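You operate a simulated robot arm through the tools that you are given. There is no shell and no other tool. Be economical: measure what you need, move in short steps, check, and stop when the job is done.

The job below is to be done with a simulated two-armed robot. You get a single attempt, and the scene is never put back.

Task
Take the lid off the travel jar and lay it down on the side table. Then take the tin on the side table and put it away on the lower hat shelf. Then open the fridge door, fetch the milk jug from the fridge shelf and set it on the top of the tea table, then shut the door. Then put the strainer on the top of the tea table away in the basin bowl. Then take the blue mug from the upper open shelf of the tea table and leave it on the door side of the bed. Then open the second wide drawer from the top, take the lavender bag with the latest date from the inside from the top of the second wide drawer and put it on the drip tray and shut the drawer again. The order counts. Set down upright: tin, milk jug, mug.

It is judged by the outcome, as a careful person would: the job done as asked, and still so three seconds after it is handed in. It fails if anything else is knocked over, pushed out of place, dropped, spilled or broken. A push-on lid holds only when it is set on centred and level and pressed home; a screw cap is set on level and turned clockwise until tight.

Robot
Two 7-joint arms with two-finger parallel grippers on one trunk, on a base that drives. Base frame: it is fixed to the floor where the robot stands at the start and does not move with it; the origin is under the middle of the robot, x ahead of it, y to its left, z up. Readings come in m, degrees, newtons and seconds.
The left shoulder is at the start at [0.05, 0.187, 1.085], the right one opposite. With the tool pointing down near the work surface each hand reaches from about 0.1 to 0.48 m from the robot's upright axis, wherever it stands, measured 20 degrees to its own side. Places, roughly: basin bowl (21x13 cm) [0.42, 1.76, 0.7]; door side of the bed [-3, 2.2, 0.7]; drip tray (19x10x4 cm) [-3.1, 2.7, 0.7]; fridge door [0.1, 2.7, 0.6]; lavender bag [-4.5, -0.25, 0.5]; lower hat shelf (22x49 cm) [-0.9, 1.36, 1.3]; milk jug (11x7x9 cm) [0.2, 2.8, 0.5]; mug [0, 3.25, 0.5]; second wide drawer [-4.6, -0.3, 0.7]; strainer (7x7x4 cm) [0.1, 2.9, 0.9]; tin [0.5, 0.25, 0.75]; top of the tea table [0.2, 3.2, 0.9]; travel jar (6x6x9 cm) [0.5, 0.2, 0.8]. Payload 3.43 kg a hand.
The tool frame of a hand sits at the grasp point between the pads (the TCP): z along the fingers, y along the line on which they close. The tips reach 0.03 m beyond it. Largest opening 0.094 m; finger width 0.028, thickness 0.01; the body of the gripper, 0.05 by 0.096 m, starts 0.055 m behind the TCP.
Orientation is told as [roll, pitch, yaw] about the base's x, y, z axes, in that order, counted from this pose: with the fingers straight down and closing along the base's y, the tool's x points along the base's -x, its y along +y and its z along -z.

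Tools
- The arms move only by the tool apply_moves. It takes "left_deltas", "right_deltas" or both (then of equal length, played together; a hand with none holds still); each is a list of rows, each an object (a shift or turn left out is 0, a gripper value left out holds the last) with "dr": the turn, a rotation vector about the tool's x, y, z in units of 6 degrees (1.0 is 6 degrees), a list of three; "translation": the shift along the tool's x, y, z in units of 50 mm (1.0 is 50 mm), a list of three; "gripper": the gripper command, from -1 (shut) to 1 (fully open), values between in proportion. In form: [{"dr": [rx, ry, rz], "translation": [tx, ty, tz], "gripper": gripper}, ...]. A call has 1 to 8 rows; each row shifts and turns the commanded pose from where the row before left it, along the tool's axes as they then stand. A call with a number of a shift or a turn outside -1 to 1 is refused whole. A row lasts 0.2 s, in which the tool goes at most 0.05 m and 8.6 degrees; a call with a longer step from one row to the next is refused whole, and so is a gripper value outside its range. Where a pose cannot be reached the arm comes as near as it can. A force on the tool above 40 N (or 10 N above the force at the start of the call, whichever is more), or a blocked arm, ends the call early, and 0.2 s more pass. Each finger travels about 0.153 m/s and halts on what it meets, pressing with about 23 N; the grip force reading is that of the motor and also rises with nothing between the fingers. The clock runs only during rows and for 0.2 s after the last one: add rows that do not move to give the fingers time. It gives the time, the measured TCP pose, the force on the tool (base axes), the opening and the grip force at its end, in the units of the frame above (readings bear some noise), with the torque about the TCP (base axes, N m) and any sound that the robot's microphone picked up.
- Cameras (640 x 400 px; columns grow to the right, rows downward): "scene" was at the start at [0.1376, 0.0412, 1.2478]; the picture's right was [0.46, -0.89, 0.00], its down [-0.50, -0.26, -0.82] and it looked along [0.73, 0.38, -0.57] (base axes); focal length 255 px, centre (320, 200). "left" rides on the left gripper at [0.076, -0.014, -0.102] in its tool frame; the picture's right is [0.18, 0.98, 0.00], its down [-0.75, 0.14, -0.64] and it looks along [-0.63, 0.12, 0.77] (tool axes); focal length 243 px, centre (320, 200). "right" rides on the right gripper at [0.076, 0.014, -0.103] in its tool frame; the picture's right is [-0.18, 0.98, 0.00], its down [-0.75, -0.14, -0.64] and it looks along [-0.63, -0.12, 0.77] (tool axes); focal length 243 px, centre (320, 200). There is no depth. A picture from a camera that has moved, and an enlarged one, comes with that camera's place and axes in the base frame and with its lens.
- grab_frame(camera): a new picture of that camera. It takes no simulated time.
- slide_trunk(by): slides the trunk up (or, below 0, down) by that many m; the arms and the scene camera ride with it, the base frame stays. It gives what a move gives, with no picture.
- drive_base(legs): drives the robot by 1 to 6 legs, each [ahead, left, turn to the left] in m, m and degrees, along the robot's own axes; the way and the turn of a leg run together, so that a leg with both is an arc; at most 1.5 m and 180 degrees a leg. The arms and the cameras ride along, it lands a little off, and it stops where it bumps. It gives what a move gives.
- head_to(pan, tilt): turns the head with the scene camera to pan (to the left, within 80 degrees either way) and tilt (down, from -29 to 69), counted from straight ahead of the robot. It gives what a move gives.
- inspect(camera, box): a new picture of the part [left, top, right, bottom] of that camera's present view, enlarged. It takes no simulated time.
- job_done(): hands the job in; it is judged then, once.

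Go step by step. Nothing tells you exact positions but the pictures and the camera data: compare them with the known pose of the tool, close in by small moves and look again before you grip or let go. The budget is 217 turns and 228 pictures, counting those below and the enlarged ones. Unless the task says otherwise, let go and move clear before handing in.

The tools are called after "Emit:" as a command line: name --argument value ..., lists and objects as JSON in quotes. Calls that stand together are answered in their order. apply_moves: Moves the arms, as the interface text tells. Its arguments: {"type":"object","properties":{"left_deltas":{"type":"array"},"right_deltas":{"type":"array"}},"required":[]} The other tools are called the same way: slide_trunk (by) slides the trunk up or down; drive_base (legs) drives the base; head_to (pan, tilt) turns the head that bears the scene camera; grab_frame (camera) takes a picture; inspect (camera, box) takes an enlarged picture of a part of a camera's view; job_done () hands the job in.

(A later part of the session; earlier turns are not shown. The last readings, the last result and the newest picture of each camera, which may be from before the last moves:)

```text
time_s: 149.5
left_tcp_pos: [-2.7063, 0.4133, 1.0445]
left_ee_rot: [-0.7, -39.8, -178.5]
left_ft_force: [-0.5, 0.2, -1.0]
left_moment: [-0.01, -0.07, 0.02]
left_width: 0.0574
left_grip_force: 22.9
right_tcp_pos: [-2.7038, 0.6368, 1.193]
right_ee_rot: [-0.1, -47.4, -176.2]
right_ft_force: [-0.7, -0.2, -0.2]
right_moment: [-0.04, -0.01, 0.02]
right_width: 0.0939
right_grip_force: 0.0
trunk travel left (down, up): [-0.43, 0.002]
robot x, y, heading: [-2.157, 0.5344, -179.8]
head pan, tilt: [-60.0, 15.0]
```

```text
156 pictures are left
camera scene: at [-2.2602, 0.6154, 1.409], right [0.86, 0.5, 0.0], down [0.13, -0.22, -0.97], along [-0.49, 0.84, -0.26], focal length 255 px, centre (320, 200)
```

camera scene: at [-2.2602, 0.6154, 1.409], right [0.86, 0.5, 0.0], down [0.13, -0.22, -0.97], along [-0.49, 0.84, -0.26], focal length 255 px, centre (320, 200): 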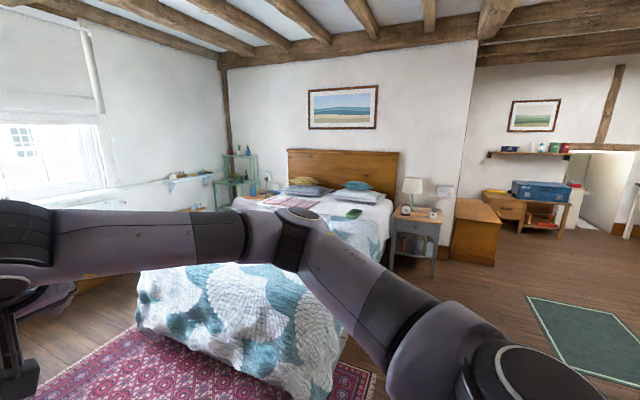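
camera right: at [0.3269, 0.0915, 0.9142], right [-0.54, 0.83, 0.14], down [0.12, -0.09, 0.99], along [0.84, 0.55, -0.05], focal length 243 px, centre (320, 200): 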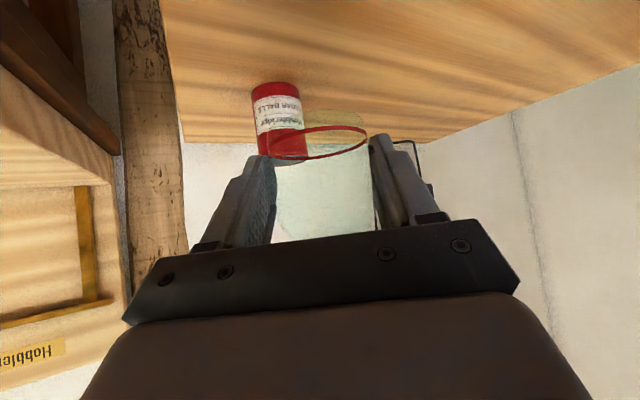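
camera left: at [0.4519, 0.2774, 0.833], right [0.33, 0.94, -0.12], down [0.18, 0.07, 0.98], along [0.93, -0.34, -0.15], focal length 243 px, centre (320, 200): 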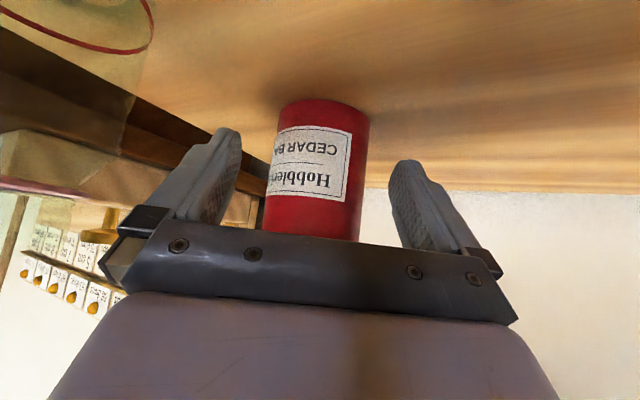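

I'm through the doorway into the bedroom. Now I'll turn right and look for the hat shelf area.

Emit:
drive_base --legs '[[0.15, 0, 0], [0, 0, -90]]'

Emit:
head_to --pan -55 --tilt 10

Emit:
grab_frame --camera "scene"

Emit:
head_to --pan 0 --tilt 20

Emit:
grab_frame --camera "scene"

```text
time_s: 154.7
left_tcp_pos: [-2.4337, 1.0831, 1.044]
left_ee_rot: [-0.7, -39.8, 92.2]
left_ft_force: [-0.1, 0.4, -1.0]
left_moment: [-0.08, 0.02, 0.0]
left_width: 0.0574
left_grip_force: 23.2
right_tcp_pos: [-2.2102, 1.0835, 1.192]
right_ee_rot: [-0.1, -47.3, 94.7]
right_ft_force: [0.2, -0.1, -0.9]
right_moment: [0.02, 0.0, 0.01]
right_width: 0.0941
right_grip_force: 0.1
trunk travel left (down, up): [-0.43, 0.002]
robot x, y, heading: [-2.3039, 0.5348, 90.9]
head pan, tilt: [-60.0, 15.0]
```

```text
time_s: 155.3
left_tcp_pos: [-2.4335, 1.0825, 1.0442]
left_ee_rot: [-0.7, -39.8, 92.2]
left_ft_force: [-0.3, -0.3, -1.4]
left_moment: [-0.04, 0.0, -0.01]
left_width: 0.0575
left_grip_force: 23.0
right_tcp_pos: [-2.2104, 1.084, 1.1927]
right_ee_rot: [-0.1, -47.4, 94.5]
right_ft_force: [-0.3, 0.1, 0.8]
right_moment: [0.03, 0.01, -0.04]
right_width: 0.0938
right_grip_force: 0.0
trunk travel left (down, up): [-0.43, 0.002]
robot x, y, heading: [-2.3078, 0.5307, 90.9]
head pan, tilt: [-55.0, 10.0]
```

```text
155 pictures are left
camera scene: at [-2.231, 0.6475, 1.4172], right [0.59, -0.81, 0.0], down [-0.14, -0.1, -0.98], along [0.8, 0.58, -0.17], focal length 255 px, centre (320, 200)
```

scene: 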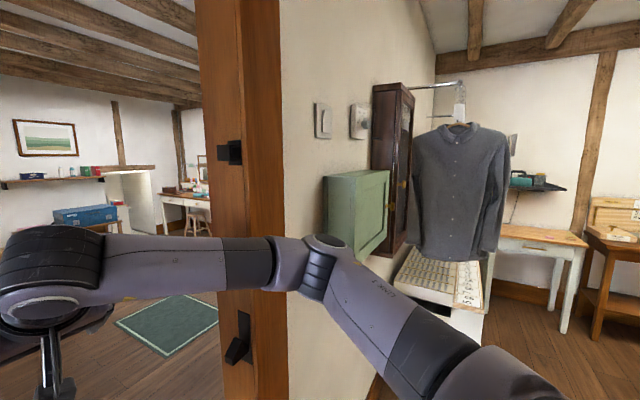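

```text
time_s: 156.6
left_tcp_pos: [-2.4351, 1.0835, 1.0446]
left_ee_rot: [-0.7, -39.8, 92.2]
left_ft_force: [0.5, -0.1, -0.6]
left_moment: [-0.02, 0.0, 0.0]
left_width: 0.0573
left_grip_force: 23.4
right_tcp_pos: [-2.2112, 1.0843, 1.1928]
right_ee_rot: [-0.1, -47.4, 94.7]
right_ft_force: [-0.3, -0.5, 0.4]
right_moment: [0.02, 0.02, 0.01]
right_width: 0.094
right_grip_force: 0.0
trunk travel left (down, up): [-0.43, 0.002]
robot x, y, heading: [-2.3022, 0.5371, 90.8]
head pan, tilt: [0.0, 20.0]
```

```text
154 pictures are left
camera scene: at [-2.3077, 0.6861, 1.401], right [1.0, 0.01, 0.0], down [0.01, -0.34, -0.94], along [-0.01, 0.94, -0.34], focal length 255 px, centre (320, 200)
```

scene: 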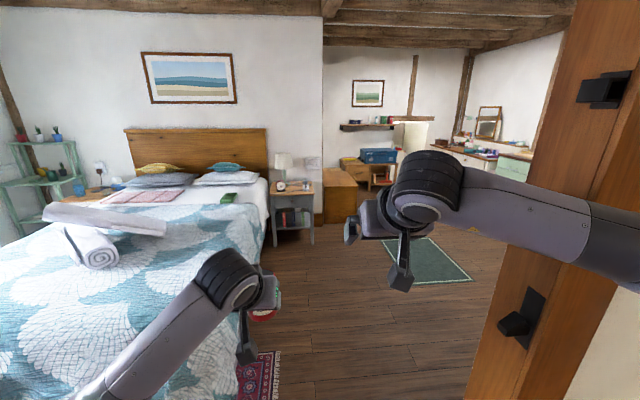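

Clear floor ahead. I'll drive forward along the bed, then turn right to view the hat shelf.

Emit:
drive_base --legs '[[0.8, -0.1, 0], [0.7, -0.25, 0], [0, 0, -80]]'

Emit:
head_to --pan -30 --tilt 5

Emit:
grab_frame --camera "scene"

Emit:
head_to --pan 25 --tilt 15

Emit:
grab_frame --camera "scene"

```text
time_s: 158.2
left_tcp_pos: [-2.4207, 1.2066, 1.0497]
left_ee_rot: [-1.0, -40.3, 92.1]
left_ft_force: [0.8, -0.1, -2.0]
left_moment: [-0.06, 0.01, 0.0]
left_width: 0.0573
left_grip_force: 23.2
right_tcp_pos: [-2.1974, 1.2032, 1.1941]
right_ee_rot: [-0.7, -47.4, 94.8]
right_ft_force: [0.5, 0.2, 0.0]
right_moment: [-0.01, 0.0, -0.03]
right_width: 0.0942
right_grip_force: 0.0
trunk travel left (down, up): [-0.43, 0.002]
robot x, y, heading: [-2.2953, 0.6663, 90.6]
head pan, tilt: [0.0, 20.0]
stopped in leg 1: the robot was blocked; the commanded pose is now the measured one
```

```text
time_s: 159.2
left_tcp_pos: [-2.4202, 1.2053, 1.0531]
left_ee_rot: [-1.0, -40.6, 92.2]
left_ft_force: [-0.4, -0.6, -1.5]
left_moment: [-0.03, -0.02, 0.01]
left_width: 0.0574
left_grip_force: 22.9
right_tcp_pos: [-2.1965, 1.204, 1.1946]
right_ee_rot: [-0.7, -47.5, 94.8]
right_ft_force: [-0.5, -0.4, -0.4]
right_moment: [0.0, -0.01, 0.0]
right_width: 0.094
right_grip_force: 0.0
trunk travel left (down, up): [-0.43, 0.002]
robot x, y, heading: [-2.2912, 0.666, 90.7]
head pan, tilt: [-30.0, 5.0]
```

```text
153 pictures are left
camera scene: at [-2.2523, 0.7894, 1.4275], right [0.87, -0.49, 0.0], down [-0.04, -0.06, -1.0], along [0.49, 0.87, -0.07], focal length 255 px, centre (320, 200)
```

scene: 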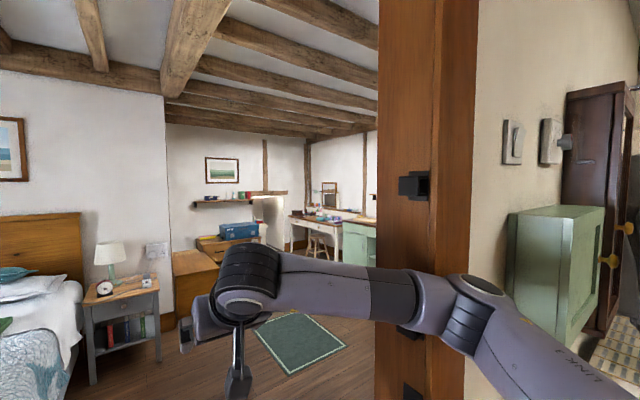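

```text
time_s: 160.4
left_tcp_pos: [-2.4201, 1.2053, 1.0522]
left_ee_rot: [-1.0, -40.6, 92.1]
left_ft_force: [0.0, 0.3, -2.0]
left_moment: [-0.02, -0.02, -0.04]
left_width: 0.0574
left_grip_force: 23.2
right_tcp_pos: [-2.1962, 1.2029, 1.1937]
right_ee_rot: [-0.7, -47.5, 94.6]
right_ft_force: [-0.1, 0.4, -0.3]
right_moment: [0.02, 0.03, -0.04]
right_width: 0.0939
right_grip_force: 0.0
trunk travel left (down, up): [-0.43, 0.002]
robot x, y, heading: [-2.2914, 0.6656, 90.4]
head pan, tilt: [25.0, 15.0]
```

```text
152 pictures are left
camera scene: at [-2.3372, 0.7937, 1.4111], right [0.9, 0.43, 0.01], down [0.12, -0.22, -0.97], along [-0.42, 0.88, -0.25], focal length 255 px, centre (320, 200)
```

scene: 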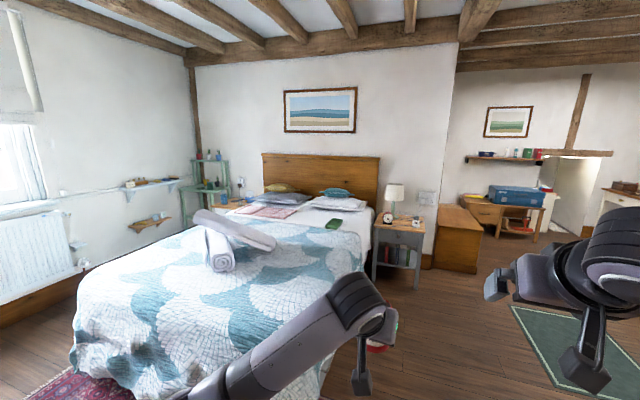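

The right elbow is against the door jamb. I'll shift left first, then go on.

Emit:
drive_base --legs '[[-0.05, 0.05, 0], [0, 0.1, 0], [0.9, 0, 0], [0.5, -0.25, 0]]'

Emit:
head_to --pan -60 --tilt 10

Emit:
grab_frame --camera "scene"

```text
time_s: 166.5
left_tcp_pos: [-2.5728, 1.9202, 1.044]
left_ee_rot: [-0.6, -39.5, 92.4]
left_ft_force: [0.0, 0.3, -1.3]
left_moment: [-0.02, -0.03, -0.02]
left_width: 0.0572
left_grip_force: 23.2
right_tcp_pos: [-2.3471, 1.9229, 1.1851]
right_ee_rot: [-0.1, -46.6, 94.9]
right_ft_force: [-0.4, -0.4, 0.0]
right_moment: [-0.01, 0.01, 0.02]
right_width: 0.0938
right_grip_force: 0.1
trunk travel left (down, up): [-0.43, 0.002]
robot x, y, heading: [-2.4421, 1.3706, 91.0]
head pan, tilt: [25.0, 15.0]
stopped in leg 3: the robot was blocked; the commanded pose is now the measured one
```

```text
time_s: 168.1
left_tcp_pos: [-2.5726, 1.9207, 1.0424]
left_ee_rot: [-0.6, -39.6, 92.4]
left_ft_force: [1.2, 0.4, -1.3]
left_moment: [-0.03, 0.01, 0.02]
left_width: 0.0578
left_grip_force: 22.9
right_tcp_pos: [-2.3466, 1.9227, 1.1846]
right_ee_rot: [-0.1, -46.6, 94.9]
right_ft_force: [0.3, 0.0, 0.4]
right_moment: [0.01, 0.01, 0.02]
right_width: 0.094
right_grip_force: 0.0
trunk travel left (down, up): [-0.43, 0.002]
robot x, y, heading: [-2.4425, 1.3693, 91.1]
head pan, tilt: [-60.0, 10.0]
```

```text
151 pictures are left
camera scene: at [-2.363, 1.4794, 1.4172], right [0.52, -0.86, 0.0], down [-0.15, -0.09, -0.98], along [0.84, 0.51, -0.17], focal length 255 px, centre (320, 200)
```

scene: 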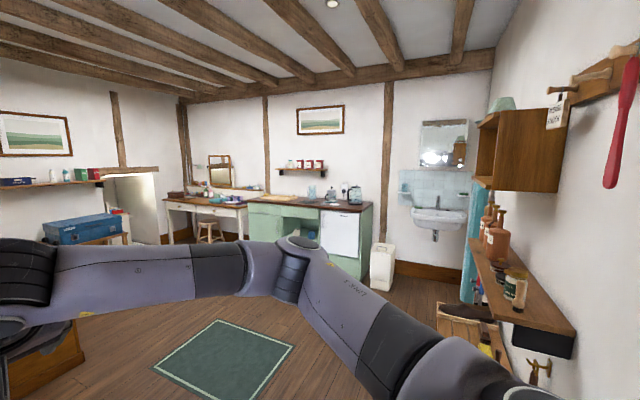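

Now I see the kitchen side: hat shelves on the right wall, sink, and fridge on the far wall. I'll shift away from the bed, go forward, and turn toward them.

Emit:
drive_base --legs '[[-0.03, -0.18, 0], [0.55, -0.1, 0], [0, 0, -70]]'

Emit:
head_to --pan -35 --tilt 12

Emit:
grab_frame --camera "scene"

Emit:
head_to --pan 10 --tilt 20

Emit:
grab_frame --camera "scene"

```text
time_s: 176.2
left_tcp_pos: [-1.6912, 2.2034, 1.0422]
left_ee_rot: [-0.6, -39.6, 20.7]
left_ft_force: [0.1, 0.6, -1.3]
left_moment: [-0.01, 0.04, 0.01]
left_width: 0.0575
left_grip_force: 22.8
right_tcp_pos: [-1.6186, 1.9886, 1.1856]
right_ee_rot: [-0.2, -46.7, 23.3]
right_ft_force: [-0.9, -0.3, 0.7]
right_moment: [0.0, 0.0, -0.03]
right_width: 0.094
right_grip_force: 0.0
trunk travel left (down, up): [-0.43, 0.002]
robot x, y, heading: [-2.1725, 1.907, 19.6]
head pan, tilt: [-60.0, 10.0]
```

```text
time_s: 177.1
left_tcp_pos: [-1.691, 2.2028, 1.0443]
left_ee_rot: [-0.6, -39.6, 20.7]
left_ft_force: [-1.0, 0.4, -1.5]
left_moment: [0.02, 0.05, -0.02]
left_width: 0.0576
left_grip_force: 22.7
right_tcp_pos: [-1.6175, 1.9894, 1.1844]
right_ee_rot: [-0.3, -46.6, 23.2]
right_ft_force: [0.4, 0.6, -0.3]
right_moment: [0.04, 0.0, 0.01]
right_width: 0.0942
right_grip_force: 0.1
trunk travel left (down, up): [-0.43, 0.002]
robot x, y, heading: [-2.1738, 1.9087, 19.3]
head pan, tilt: [-35.0, 12.0]
```

```text
150 pictures are left
camera scene: at [-2.025, 1.902, 1.414], right [-0.27, -0.96, 0.0], down [-0.2, 0.06, -0.98], along [0.94, -0.26, -0.21], focal length 255 px, centre (320, 200)
```

scene: 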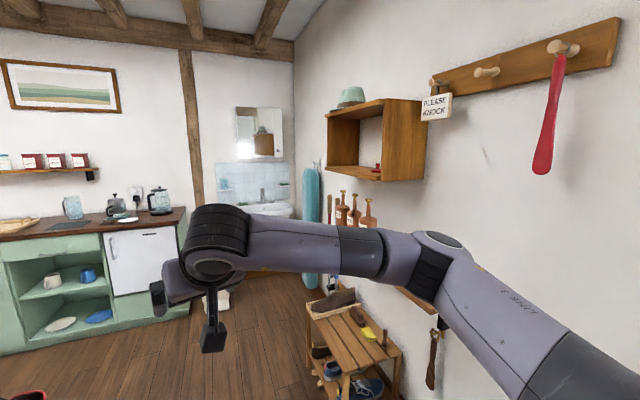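

```text
time_s: 178.2
left_tcp_pos: [-1.6913, 2.2036, 1.0435]
left_ee_rot: [-0.5, -39.7, 20.6]
left_ft_force: [0.1, -0.5, -0.8]
left_moment: [-0.01, 0.03, 0.0]
left_width: 0.0571
left_grip_force: 22.5
right_tcp_pos: [-1.6195, 1.9895, 1.1848]
right_ee_rot: [-0.1, -46.6, 23.3]
right_ft_force: [0.4, -0.1, 0.0]
right_moment: [-0.02, 0.0, -0.02]
right_width: 0.0942
right_grip_force: 0.1
trunk travel left (down, up): [-0.43, 0.002]
robot x, y, heading: [-2.1724, 1.9039, 19.3]
head pan, tilt: [10.0, 20.0]
```

```text
149 pictures are left
camera scene: at [-2.0336, 1.9728, 1.401], right [0.49, -0.87, 0.0], down [-0.3, -0.17, -0.94], along [0.82, 0.46, -0.34], focal length 255 px, centre (320, 200)
```

scene: 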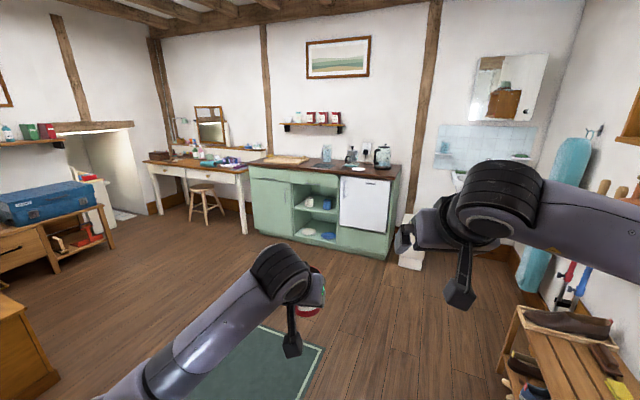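

The hat shelf is the open wooden box on the wall (lower board at z≈1.30, opening toward +y). I'll drive in front of it and face the wall.

Emit:
drive_base --legs '[[1.18, -0.14, 0], [0, 0, -109]]'

Emit:
head_to --pan 0 --tilt 5

Emit:
grab_frame --camera "scene"

Emit:
grab_frame --camera "left"

```text
time_s: 188.9
left_tcp_pos: [-0.8427, 1.6393, 1.0427]
left_ee_rot: [-0.7, -39.5, -85.8]
left_ft_force: [-1.0, -0.1, -1.8]
left_moment: [0.04, -0.02, -0.01]
left_width: 0.0571
left_grip_force: 23.2
right_tcp_pos: [-1.0698, 1.63, 1.1847]
right_ee_rot: [-0.2, -46.6, -83.3]
right_ft_force: [-0.9, -0.1, -0.2]
right_moment: [-0.02, 0.0, -0.01]
right_width: 0.0942
right_grip_force: 0.0
trunk travel left (down, up): [-0.43, 0.002]
robot x, y, heading: [-0.9926, 2.1833, -87.0]
head pan, tilt: [10.0, 20.0]
```

```text
time_s: 189.6
left_tcp_pos: [-0.8441, 1.6398, 1.044]
left_ee_rot: [-0.5, -39.6, -85.8]
left_ft_force: [0.4, -0.5, -1.6]
left_moment: [0.02, -0.03, 0.01]
left_width: 0.0575
left_grip_force: 23.0
right_tcp_pos: [-1.0694, 1.6297, 1.1863]
right_ee_rot: [-0.1, -46.6, -83.3]
right_ft_force: [-0.2, 0.7, 0.0]
right_moment: [-0.01, 0.0, 0.03]
right_width: 0.094
right_grip_force: 0.0
trunk travel left (down, up): [-0.43, 0.002]
robot x, y, heading: [-0.993, 2.1825, -87.2]
head pan, tilt: [0.0, 5.0]
```

```text
148 pictures are left
camera scene: at [-0.9838, 2.0344, 1.4252], right [-1.0, -0.05, 0.0], down [0.0, 0.09, -1.0], along [0.05, -0.99, -0.09], focal length 255 px, centre (320, 200)
```

scene: 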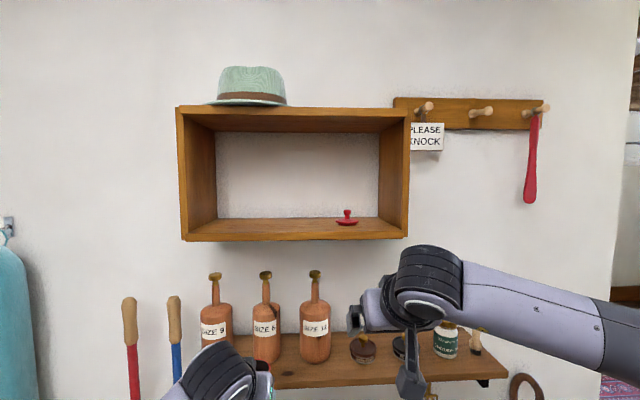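

```text
147 pictures are left
camera left: at [-0.8672, 1.7612, 1.0723], right [0.97, 0.21, -0.13], down [0.16, -0.16, 0.97], along [0.18, -0.96, -0.19], focal length 243 px, centre (320, 200)
```

left: 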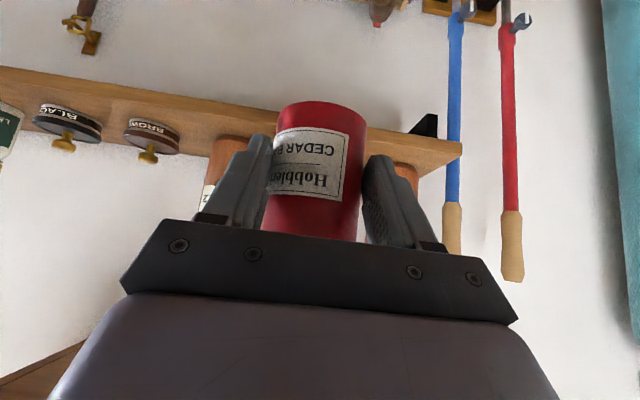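

The lower board's surface is at z≈1.30; free space is around x≈-0.82 (a red item sits near x≈-1.02). I'll raise the tin in front of the shelf while retracting the right hand, correcting the small tilt.

Emit:
apply_moves --left_deltas '[{"dr": [0.1, -0.4, 0]}, {"translation": [-0.36, 0, -0.78]}, {"translation": [-0.36, 0, -0.78]}, {"translation": [-0.36, 0, -0.78]}, {"translation": [-0.36, 0, -0.78]}, {"translation": [-0.36, 0, -0.78]}, {"translation": [-0.36, 0, -0.78]}, {"translation": [-0.36, 0, -0.78]}]' --right_deltas '[{}, {"translation": [0.57, 0, -0.6]}, {"translation": [0.57, 0, -0.6]}, {"translation": [0.57, 0, -0.6]}, {"translation": [0.57, 0, -0.6]}, {"translation": [0.57, 0, -0.6]}, {"translation": [0.57, 0, -0.6]}, {}]'

Emit:
grab_frame --camera "scene"

Emit:
grab_frame --camera "left"

```text
time_s: 191.4
left_tcp_pos: [-0.8432, 1.73, 1.3283]
left_ee_rot: [-1.2, -41.9, -85.8]
left_ft_force: [-1.1, 0.2, -1.6]
left_moment: [0.03, -0.03, 0.0]
left_width: 0.0575
left_grip_force: 22.5
right_tcp_pos: [-1.0796, 1.865, 1.1987]
right_ee_rot: [-0.2, -46.6, -83.3]
right_ft_force: [-0.9, -0.2, -0.2]
right_moment: [-0.02, -0.02, 0.02]
right_width: 0.0942
right_grip_force: 0.0
right hand out of reach, approached as far as the arm can: row 7
trunk travel left (down, up): [-0.43, 0.002]
robot x, y, heading: [-0.9916, 2.1843, -87.1]
head pan, tilt: [0.0, 5.0]
```

```text
146 pictures are left
camera scene: at [-0.9847, 2.0351, 1.4253], right [-1.0, -0.05, 0.0], down [0.0, 0.09, -1.0], along [0.05, -0.99, -0.09], focal length 255 px, centre (320, 200)
```

scene: 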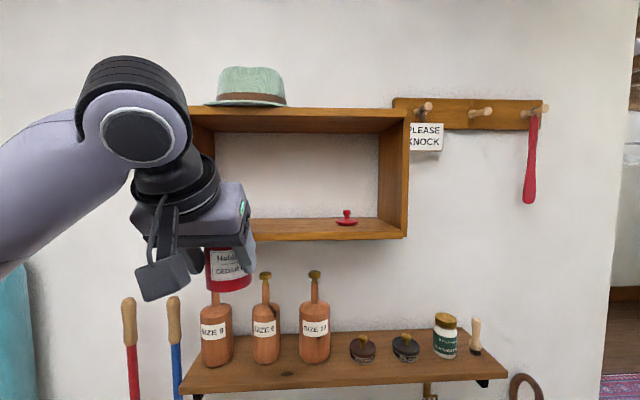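

```text
145 pictures are left
camera left: at [-0.8662, 1.8528, 1.3522], right [0.97, 0.2, -0.14], down [0.16, -0.12, 0.98], along [0.17, -0.97, -0.15], focal length 243 px, centre (320, 200)
```

left: 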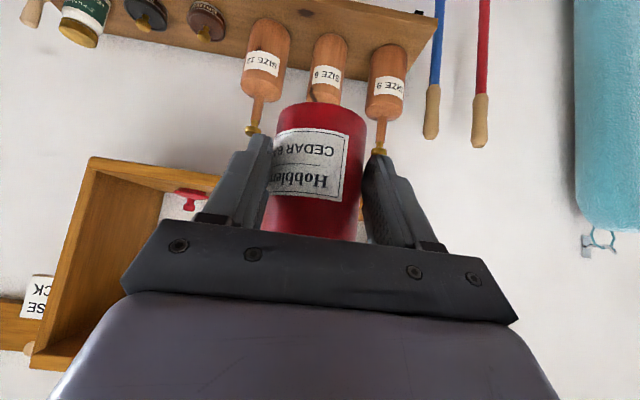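

Emit:
apply_moves --left_deltas '[{"dr": [-0.2, 0, 0]}, {"translation": [-0.46, 0, -0.51]}, {"translation": [-0.46, 0, -0.51]}, {}]'

Emit:
drive_base --legs '[[0.2, 0, 0]]'

Emit:
grab_frame --camera "scene"

Emit:
grab_frame --camera "left"

```text
time_s: 192.4
left_tcp_pos: [-0.8454, 1.7289, 1.3994]
left_ee_rot: [0.0, -41.9, -85.7]
left_ft_force: [-0.3, 0.2, -1.1]
left_moment: [0.03, 0.0, -0.02]
left_width: 0.0572
left_grip_force: 22.9
right_tcp_pos: [-1.0797, 1.8636, 1.1971]
right_ee_rot: [-0.3, -46.5, -83.3]
right_ft_force: [-0.6, -0.6, -0.4]
right_moment: [-0.01, -0.02, -0.01]
right_width: 0.094
right_grip_force: 0.0
trunk travel left (down, up): [-0.43, 0.002]
robot x, y, heading: [-0.9936, 2.1813, -86.9]
head pan, tilt: [0.0, 5.0]
```

```text
time_s: 194.0
left_tcp_pos: [-0.8344, 1.527, 1.3985]
left_ee_rot: [0.0, -42.1, -85.7]
left_ft_force: [0.8, -0.5, -0.7]
left_moment: [0.03, 0.0, -0.01]
left_width: 0.0576
left_grip_force: 23.1
right_tcp_pos: [-1.0683, 1.6617, 1.1981]
right_ee_rot: [-0.4, -46.5, -83.2]
right_ft_force: [-0.2, -0.6, -0.7]
right_moment: [0.04, -0.04, -0.01]
right_width: 0.0941
right_grip_force: 0.0
trunk travel left (down, up): [-0.43, 0.002]
robot x, y, heading: [-0.9831, 1.9817, -87.0]
head pan, tilt: [0.0, 5.0]
```

```text
144 pictures are left
camera scene: at [-0.9732, 1.8323, 1.4252], right [-1.0, -0.05, 0.0], down [0.0, 0.09, -1.0], along [0.05, -0.99, -0.09], focal length 255 px, centre (320, 200)
```

scene: 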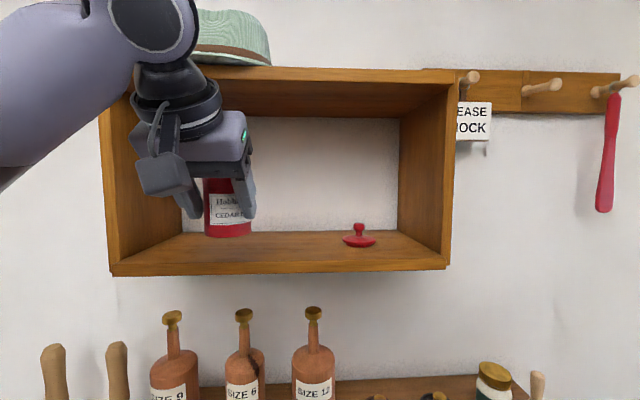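

```text
143 pictures are left
camera left: at [-0.8584, 1.6493, 1.4223], right [0.97, 0.21, -0.12], down [0.15, -0.12, 0.98], along [0.19, -0.97, -0.15], focal length 243 px, centre (320, 200)
```

left: 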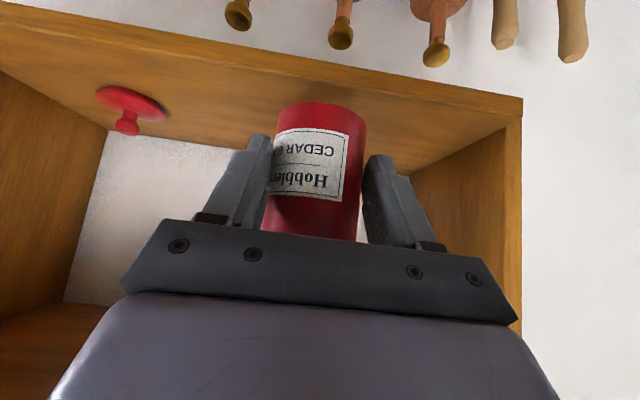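

Emit:
apply_moves --left_deltas '[{"translation": [-0.52, 0, 0.47]}, {"translation": [-0.52, 0, 0.47]}, {"translation": [-0.5, 0, 0.45]}, {}]'

Emit:
grab_frame --camera "scene"

Emit:
grab_frame --camera "left"

```text
time_s: 195.0
left_tcp_pos: [-0.8265, 1.4243, 1.3988]
left_ee_rot: [0.1, -42.0, -85.7]
left_ft_force: [0.7, -0.3, -1.8]
left_moment: [0.02, 0.02, 0.01]
left_width: 0.0573
left_grip_force: 23.1
right_tcp_pos: [-1.0687, 1.6634, 1.1989]
right_ee_rot: [-0.3, -46.6, -83.2]
right_ft_force: [-0.2, -1.4, -0.2]
right_moment: [0.02, -0.01, 0.0]
right_width: 0.0939
right_grip_force: 0.1
trunk travel left (down, up): [-0.43, 0.002]
robot x, y, heading: [-0.982, 1.9848, -87.1]
head pan, tilt: [0.0, 5.0]
```

```text
142 pictures are left
camera scene: at [-0.973, 1.8335, 1.4254], right [-1.0, -0.05, 0.0], down [0.0, 0.09, -1.0], along [0.05, -0.99, -0.09], focal length 255 px, centre (320, 200)
```

scene: 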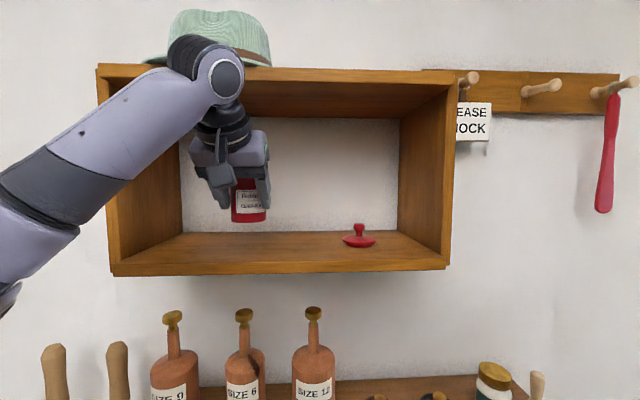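

```text
141 pictures are left
camera left: at [-0.8516, 1.5468, 1.4224], right [0.97, 0.21, -0.12], down [0.15, -0.12, 0.98], along [0.19, -0.97, -0.15], focal length 243 px, centre (320, 200)
```

left: 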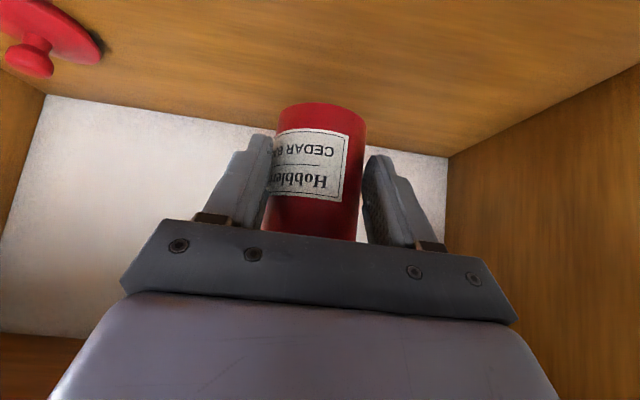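

Emit:
apply_moves --left_deltas '[{"translation": [0.26, 0, 0.3]}, {"translation": [0.26, 0, 0.3]}, {"translation": [0.04, 0, 0.045]}, {}]'

Emit:
inspect --camera "left" --box '[230, 60, 410, 180]'

```text
time_s: 196.0
left_tcp_pos: [-0.8255, 1.4226, 1.3555]
left_ee_rot: [0.0, -42.0, -85.7]
left_ft_force: [0.5, -0.4, -1.1]
left_moment: [0.04, 0.0, 0.03]
left_width: 0.0575
left_grip_force: 22.8
right_tcp_pos: [-1.069, 1.6627, 1.1986]
right_ee_rot: [-0.3, -46.6, -83.2]
right_ft_force: [1.1, 0.6, 0.1]
right_moment: [0.0, 0.0, 0.01]
right_width: 0.0937
right_grip_force: 0.2
trunk travel left (down, up): [-0.43, 0.002]
robot x, y, heading: [-0.9786, 1.9829, -87.2]
head pan, tilt: [0.0, 5.0]
```

```text
3.33 times, centred on (320, 120) of left
camera zoom: at [-0.8505, 1.5458, 1.3797], right [0.97, 0.21, -0.12], down [0.15, -0.12, 0.98], along [0.19, -0.97, -0.15], focal length 809 px, centre (320, 467)
```

zoom: 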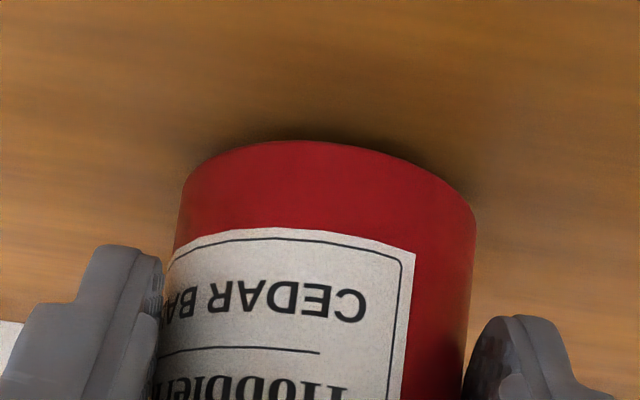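

Very near the board. Lower in 1.5 mm steps until contact.

Emit:
apply_moves --left_deltas '[{"translation": [0.02, 0, 0.022]}, {"translation": [0.02, 0, 0.022]}, {"translation": [0.02, 0, 0.022]}, {}]'

```text
time_s: 197.0
left_tcp_pos: [-0.8256, 1.4235, 1.3531]
left_ee_rot: [0.0, -42.0, -85.7]
left_ft_force: [-0.9, 0.3, -1.7]
left_moment: [0.0, 0.01, 0.0]
left_width: 0.0574
left_grip_force: 23.3
right_tcp_pos: [-1.0682, 1.6628, 1.1973]
right_ee_rot: [-0.3, -46.4, -83.2]
right_ft_force: [0.9, 0.2, 0.5]
right_moment: [0.02, 0.0, -0.01]
right_width: 0.0941
right_grip_force: 0.1
trunk travel left (down, up): [-0.43, 0.002]
robot x, y, heading: [-0.9801, 1.9835, -87.0]
head pan, tilt: [0.0, 5.0]
```

Emit:
apply_moves --left_deltas '[{"translation": [0.025, 0, 0.03]}, {"translation": [0.025, 0, 0.03]}, {"translation": [0.025, 0, 0.03]}, {}]'

```text
time_s: 198.0
left_tcp_pos: [-0.8268, 1.4243, 1.3502]
left_ee_rot: [-0.2, -42.5, -85.4]
left_ft_force: [0.6, -4.6, 17.5]
left_moment: [-0.28, -0.17, 0.01]
left_width: 0.0576
left_grip_force: 23.2
right_tcp_pos: [-1.0678, 1.6624, 1.1986]
right_ee_rot: [-0.3, -46.5, -83.2]
right_ft_force: [-1.4, -0.1, 1.0]
right_moment: [-0.01, -0.02, 0.02]
right_width: 0.0939
right_grip_force: 0.1
trunk travel left (down, up): [-0.43, 0.002]
robot x, y, heading: [-0.9822, 1.9832, -87.0]
head pan, tilt: [0.0, 5.0]
```

Emit:
apply_moves --left_deltas '[{"translation": [-0.04, 0, -0.045]}, {"gripper": 0}, {"gripper": 0.8}, {"gripper": 0.8}, {"translation": [0.35, 0, -0.33]}, {"translation": [0.7, 0, -0.64]}, {"translation": [0.7, 0, -0.64]}, {"translation": [0.7, 0, -0.64]}]'

Emit:
grab_frame --camera "scene"

Emit:
grab_frame --camera "left"

```text
time_s: 199.8
left_tcp_pos: [-0.8378, 1.5906, 1.3518]
left_ee_rot: [0.0, -41.9, -85.7]
left_ft_force: [0.6, 0.1, -0.3]
left_moment: [0.01, 0.0, 0.02]
left_width: 0.0847
left_grip_force: 0.1
right_tcp_pos: [-1.0684, 1.6638, 1.198]
right_ee_rot: [-0.4, -46.6, -83.1]
right_ft_force: [0.4, 0.3, 0.1]
right_moment: [0.02, 0.0, 0.02]
right_width: 0.094
right_grip_force: 0.0
trunk travel left (down, up): [-0.43, 0.002]
robot x, y, heading: [-0.9832, 1.985, -86.9]
head pan, tilt: [0.0, 5.0]
```

```text
139 pictures are left
camera scene: at [-0.9733, 1.8343, 1.4254], right [-1.0, -0.05, 0.0], down [0.0, 0.09, -1.0], along [0.05, -0.99, -0.09], focal length 255 px, centre (320, 200)
```

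scene: 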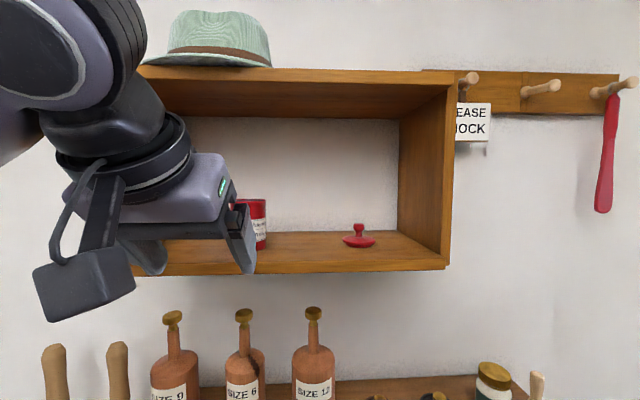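

```text
138 pictures are left
camera left: at [-0.8632, 1.7143, 1.3755], right [0.97, 0.21, -0.12], down [0.15, -0.12, 0.98], along [0.19, -0.97, -0.15], focal length 243 px, centre (320, 200)
```

left: 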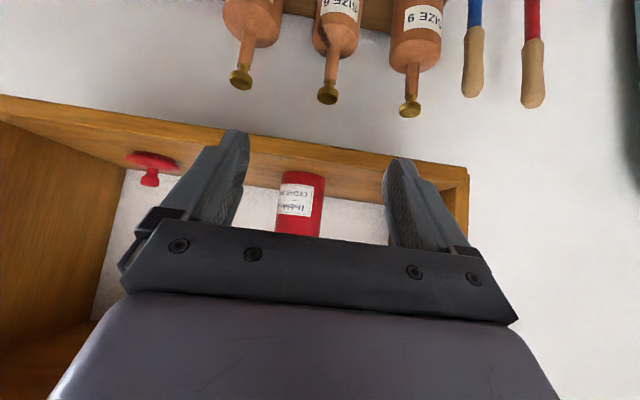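

Tin stands on the lower hat shelf. Next: the fridge. I'll back up and turn toward it.

Emit:
drive_base --legs '[[-0.6, 0, 0], [0, 0, 87]]'

Emit:
head_to --pan 0 --tilt 25

Emit:
grab_frame --camera "scene"

```text
time_s: 206.9
left_tcp_pos: [-0.6124, 2.691, 1.3511]
left_ee_rot: [0.0, -41.9, 1.4]
left_ft_force: [-0.1, 0.1, -0.9]
left_moment: [0.02, 0.0, 0.0]
left_width: 0.0847
left_grip_force: 0.0
right_tcp_pos: [-0.6973, 2.4679, 1.1981]
right_ee_rot: [-0.3, -46.7, 3.9]
right_ft_force: [0.1, -0.6, 0.4]
right_moment: [0.01, 0.02, -0.03]
right_width: 0.0938
right_grip_force: 0.0
trunk travel left (down, up): [-0.43, 0.002]
robot x, y, heading: [-1.0108, 2.5674, 0.3]
head pan, tilt: [0.0, 5.0]
```

```text
time_s: 207.7
left_tcp_pos: [-0.613, 2.6932, 1.3531]
left_ee_rot: [0.0, -42.0, 1.4]
left_ft_force: [-0.7, -0.3, -0.2]
left_moment: [-0.02, -0.02, -0.01]
left_width: 0.0848
left_grip_force: 0.0
right_tcp_pos: [-0.6982, 2.4679, 1.1973]
right_ee_rot: [-0.4, -46.6, 3.9]
right_ft_force: [0.0, 0.2, 0.8]
right_moment: [0.02, -0.02, 0.0]
right_width: 0.094
right_grip_force: 0.1
trunk travel left (down, up): [-0.43, 0.002]
robot x, y, heading: [-1.0119, 2.5731, 0.2]
head pan, tilt: [0.0, 25.0]
```

```text
137 pictures are left
camera scene: at [-0.8604, 2.5711, 1.393], right [0.0, -1.0, 0.0], down [-0.42, 0.0, -0.91], along [0.91, 0.0, -0.42], focal length 255 px, centre (320, 200)
```

scene: 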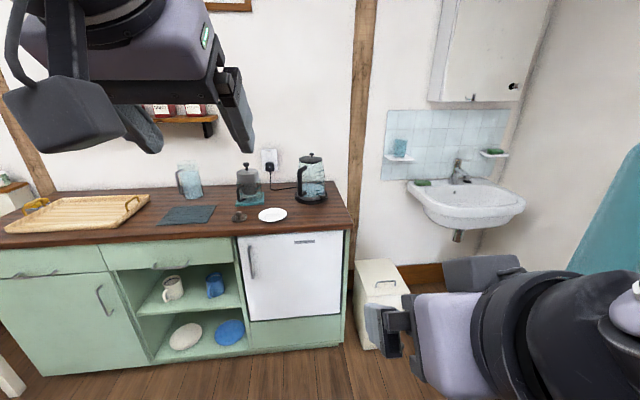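

The fridge door (y≈2.48–2.89, z≈0.38–0.83) has its vertical handle on its left edge at about (0, 2.855, 0.71), so it hinges on the right. I'll lower the trunk and approach a little left of it.

Emit:
drive_base --legs '[[0.4, 0.38, 0]]'

Emit:
slide_trunk --by -0.24

Emit:
head_to --pan -10 --tilt 35

Emit:
grab_frame --camera "scene"

Emit:
grab_frame --camera "right"

```text
time_s: 211.6
left_tcp_pos: [-0.214, 3.0749, 1.3524]
left_ee_rot: [0.0, -42.1, 2.1]
left_ft_force: [0.7, 0.3, 0.0]
left_moment: [0.01, 0.01, -0.02]
left_width: 0.0848
left_grip_force: 0.1
right_tcp_pos: [-0.2946, 2.849, 1.1975]
right_ee_rot: [-0.4, -46.5, 4.7]
right_ft_force: [0.4, -0.3, 0.2]
right_moment: [-0.02, -0.03, 0.01]
right_width: 0.0939
right_grip_force: 0.1
trunk travel left (down, up): [-0.43, 0.002]
robot x, y, heading: [-0.6135, 2.9504, 0.9]
head pan, tilt: [0.0, 25.0]
```

```text
time_s: 214.1
left_tcp_pos: [-0.2132, 3.0764, 1.1117]
left_ee_rot: [0.1, -42.0, 2.2]
left_ft_force: [-0.3, 0.1, -0.3]
left_moment: [-0.01, 0.03, 0.01]
left_width: 0.0846
left_grip_force: 0.1
right_tcp_pos: [-0.2952, 2.8484, 0.9573]
right_ee_rot: [-0.3, -46.7, 4.7]
right_ft_force: [0.2, -0.5, -0.5]
right_moment: [-0.01, -0.03, 0.03]
right_width: 0.0939
right_grip_force: 0.1
trunk travel left (down, up): [-0.19, 0.242]
robot x, y, heading: [-0.6114, 2.948, 1.1]
head pan, tilt: [0.0, 25.0]
```

```text
time_s: 214.8
left_tcp_pos: [-0.2142, 3.0769, 1.1121]
left_ee_rot: [0.0, -42.0, 2.2]
left_ft_force: [-0.1, -0.4, -0.1]
left_moment: [0.01, -0.01, 0.01]
left_width: 0.0844
left_grip_force: 0.1
right_tcp_pos: [-0.2954, 2.8485, 0.9584]
right_ee_rot: [-0.4, -46.6, 4.7]
right_ft_force: [-0.2, 0.6, -0.1]
right_moment: [-0.03, -0.02, 0.01]
right_width: 0.094
right_grip_force: 0.1
trunk travel left (down, up): [-0.19, 0.242]
robot x, y, heading: [-0.6108, 2.9449, 0.6]
head pan, tilt: [-10.0, 35.0]
```

```text
136 pictures are left
camera scene: at [-0.4654, 2.9356, 1.1372], right [-0.16, -0.99, 0.0], down [-0.57, 0.09, -0.82], along [0.81, -0.13, -0.57], focal length 255 px, centre (320, 200)
```

scene: 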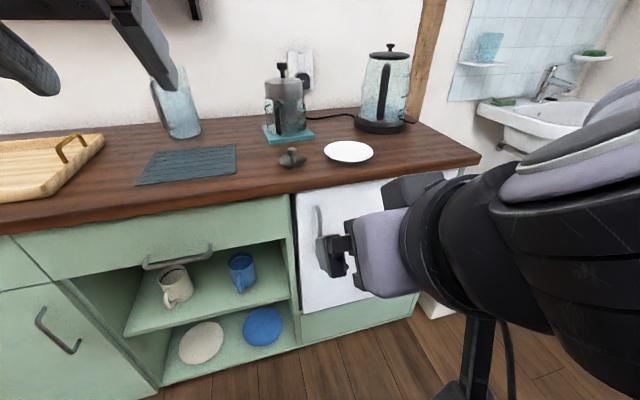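

```text
135 pictures are left
camera right: at [-0.4232, 2.8531, 0.9726], right [0.05, 0.99, 0.13], down [0.06, -0.13, 0.99], along [1.0, -0.04, -0.07], focal length 243 px, centre (320, 200)
```

right: 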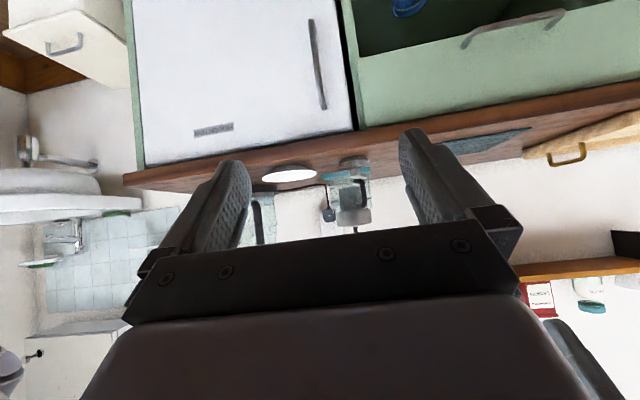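

The handle is a vertical bar at about (0.02, 2.863), z 0.59–0.77. I'll move closer and bring the right hand in front of it.

Emit:
drive_base --legs '[[0.12, 0, 0]]'

Emit:
apply_moves --right_deltas '[{"translation": [0.477, 0, 0.797]}, {"translation": [0.477, 0, 0.797]}, {"translation": [0.477, 0, 0.797]}, {"translation": [0.477, 0, 0.797]}, {"translation": [0.477, 0, 0.797]}, {"translation": [0.477, 0, 0.797]}, {}]'

Emit:
grab_frame --camera "right"

Emit:
grab_frame --camera "scene"

```text
time_s: 216.0
left_tcp_pos: [-0.0912, 3.077, 1.1131]
left_ee_rot: [0.0, -42.0, 2.2]
left_ft_force: [0.6, -0.3, 0.0]
left_moment: [0.01, -0.02, 0.04]
left_width: 0.0845
left_grip_force: 0.0
right_tcp_pos: [-0.1721, 2.8499, 0.9577]
right_ee_rot: [-0.3, -46.6, 4.7]
right_ft_force: [0.4, -0.1, 0.3]
right_moment: [0.0, 0.0, -0.01]
right_width: 0.094
right_grip_force: 0.0
trunk travel left (down, up): [-0.19, 0.242]
robot x, y, heading: [-0.4909, 2.9465, 0.7]
head pan, tilt: [-10.0, 35.0]
```

```text
time_s: 217.6
left_tcp_pos: [-0.0911, 3.0782, 1.1132]
left_ee_rot: [0.0, -42.0, 2.1]
left_ft_force: [0.7, -0.1, -0.7]
left_moment: [0.0, -0.02, -0.02]
left_width: 0.0846
left_grip_force: 0.1
right_tcp_pos: [-0.0912, 2.8628, 0.6915]
right_ee_rot: [-0.3, -46.5, 4.6]
right_ft_force: [0.7, -0.9, 0.5]
right_moment: [-0.03, 0.0, -0.01]
right_width: 0.0941
right_grip_force: 0.0
right hand out of reach, approached as far as the arm can: row 1
trunk travel left (down, up): [-0.19, 0.242]
robot x, y, heading: [-0.486, 2.9513, 0.7]
head pan, tilt: [-10.0, 35.0]
```

```text
134 pictures are left
camera right: at [-0.2203, 2.866, 0.707], right [0.05, 0.99, 0.13], down [0.06, -0.13, 0.99], along [1.0, -0.04, -0.07], focal length 243 px, centre (320, 200)
```

right: 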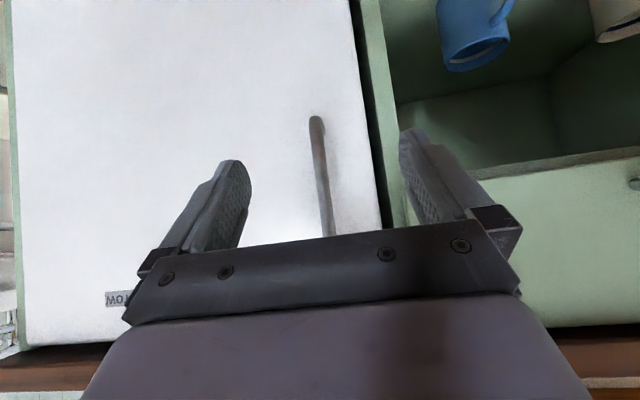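

```text
133 pictures are left
camera scene: at [-0.3424, 2.9373, 1.1371], right [-0.16, -0.99, 0.0], down [-0.57, 0.09, -0.82], along [0.81, -0.13, -0.57], focal length 255 px, centre (320, 200)
```

scene: 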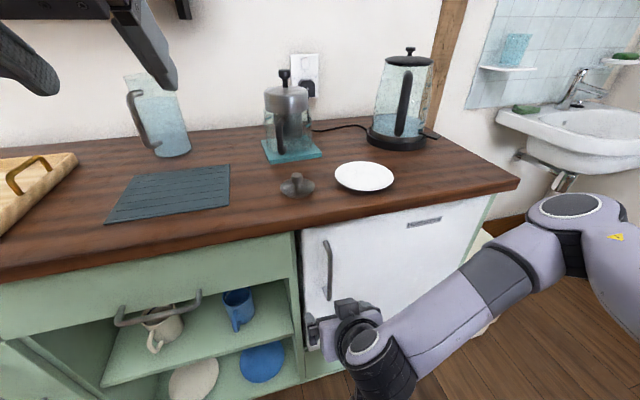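

Emit:
apply_moves --right_deltas '[{"translation": [-0.45, -0.05, 0.48]}, {"translation": [-0.45, -0.05, 0.48]}, {"translation": [-0.45, -0.05, 0.48]}, {}]'

Emit:
grab_frame --camera "right"

```text
time_s: 218.4
left_tcp_pos: [-0.0903, 3.0783, 1.1104]
left_ee_rot: [-0.1, -41.7, 2.1]
left_ft_force: [0.7, 0.5, -0.1]
left_moment: [-0.01, 0.02, 0.0]
left_width: 0.0848
left_grip_force: 0.0
right_tcp_pos: [-0.0054, 2.8652, 0.6873]
right_ee_rot: [-0.1, -45.7, 5.5]
right_ft_force: [0.4, 0.2, -0.2]
right_moment: [-0.01, -0.02, 0.03]
right_width: 0.094
right_grip_force: 0.0
trunk travel left (down, up): [-0.19, 0.242]
robot x, y, heading: [-0.4915, 2.9485, 0.7]
head pan, tilt: [-10.0, 35.0]
stopped in row 3 (right hand): the force on the tool passed its limit at 63 N (the readings are from after the stop); the commanded pose is now the measured one
```

```text
132 pictures are left
camera right: at [-0.1336, 2.8668, 0.7048], right [0.03, 0.99, 0.13], down [0.08, -0.13, 0.99], along [1.0, -0.02, -0.09], focal length 243 px, centre (320, 200)
```

right: 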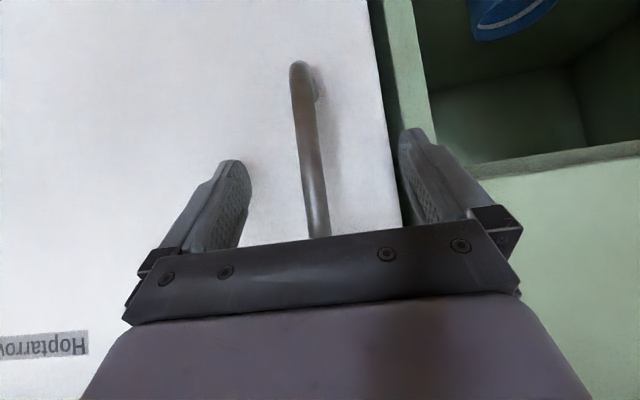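

The bar is right between the pads (fingertips touch the door). Back off a hair and close on the handle.

Emit:
apply_moves --right_deltas '[{"translation": [0.04, 0, -0.04]}, {"gripper": 0}, {"gripper": -1}, {}, {}]'

Emit:
grab_frame --camera "right"

```text
time_s: 219.6
left_tcp_pos: [-0.091, 3.0764, 1.1118]
left_ee_rot: [0.1, -42.0, 2.1]
left_ft_force: [-0.4, -0.6, 0.1]
left_moment: [0.01, 0.03, 0.01]
left_width: 0.0847
left_grip_force: 0.1
right_tcp_pos: [-0.007, 2.8616, 0.6879]
right_ee_rot: [-0.1, -45.7, 5.2]
right_ft_force: [0.2, -15.5, 3.6]
right_moment: [0.21, 0.17, 0.01]
right_width: 0.016
right_grip_force: 45.0
trunk travel left (down, up): [-0.19, 0.242]
robot x, y, heading: [-0.4893, 2.9483, 0.7]
head pan, tilt: [-10.0, 35.0]
```

```text
131 pictures are left
camera right: at [-0.136, 2.8649, 0.7053], right [0.04, 0.99, 0.13], down [0.08, -0.13, 0.99], along [1.0, -0.03, -0.08], focal length 243 px, centre (320, 200)
```

right: 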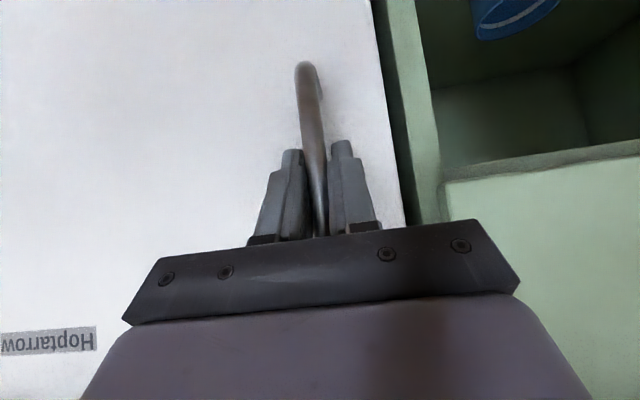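

Gripped. Now I'll pull the door open along its arc, turning the hand with it.

Emit:
apply_moves --right_deltas '[{"translation": [0.27, -0.015, -0.28], "dr": [-0.36, 0, -0.35]}, {"translation": [0.27, -0.015, -0.28], "dr": [-0.36, 0, -0.35]}, {"translation": [0.4, -0.02, -0.42], "dr": [-0.54, 0, -0.52]}, {"translation": [0.4, -0.02, -0.42], "dr": [-0.54, 0, -0.52]}, {}]'

Emit:
grab_frame --camera "scene"

```text
time_s: 220.4
left_tcp_pos: [-0.09, 3.0766, 1.1107]
left_ee_rot: [0.0, -42.0, 2.1]
left_ft_force: [-0.3, -0.2, 0.3]
left_moment: [0.02, 0.0, -0.02]
left_width: 0.0847
left_grip_force: 0.0
right_tcp_pos: [-0.0528, 2.8471, 0.6873]
right_ee_rot: [-1.2, -45.9, 12.6]
right_ft_force: [0.9, -2.3, -0.1]
right_moment: [-0.02, 0.11, -0.23]
right_width: 0.016
right_grip_force: 44.7
trunk travel left (down, up): [-0.19, 0.242]
robot x, y, heading: [-0.4892, 2.9467, 0.5]
head pan, tilt: [-10.0, 35.0]
stopped in row 3 (right hand): the force on the tool passed its limit at 42 N (the readings are from after the stop); the commanded pose is now the measured one
```

```text
130 pictures are left
camera scene: at [-0.3422, 2.937, 1.1369], right [-0.16, -0.99, 0.0], down [-0.57, 0.09, -0.82], along [0.81, -0.13, -0.57], focal length 255 px, centre (320, 200)
```

scene: 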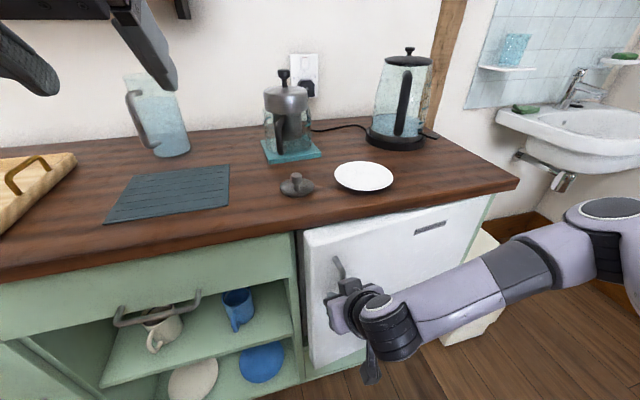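

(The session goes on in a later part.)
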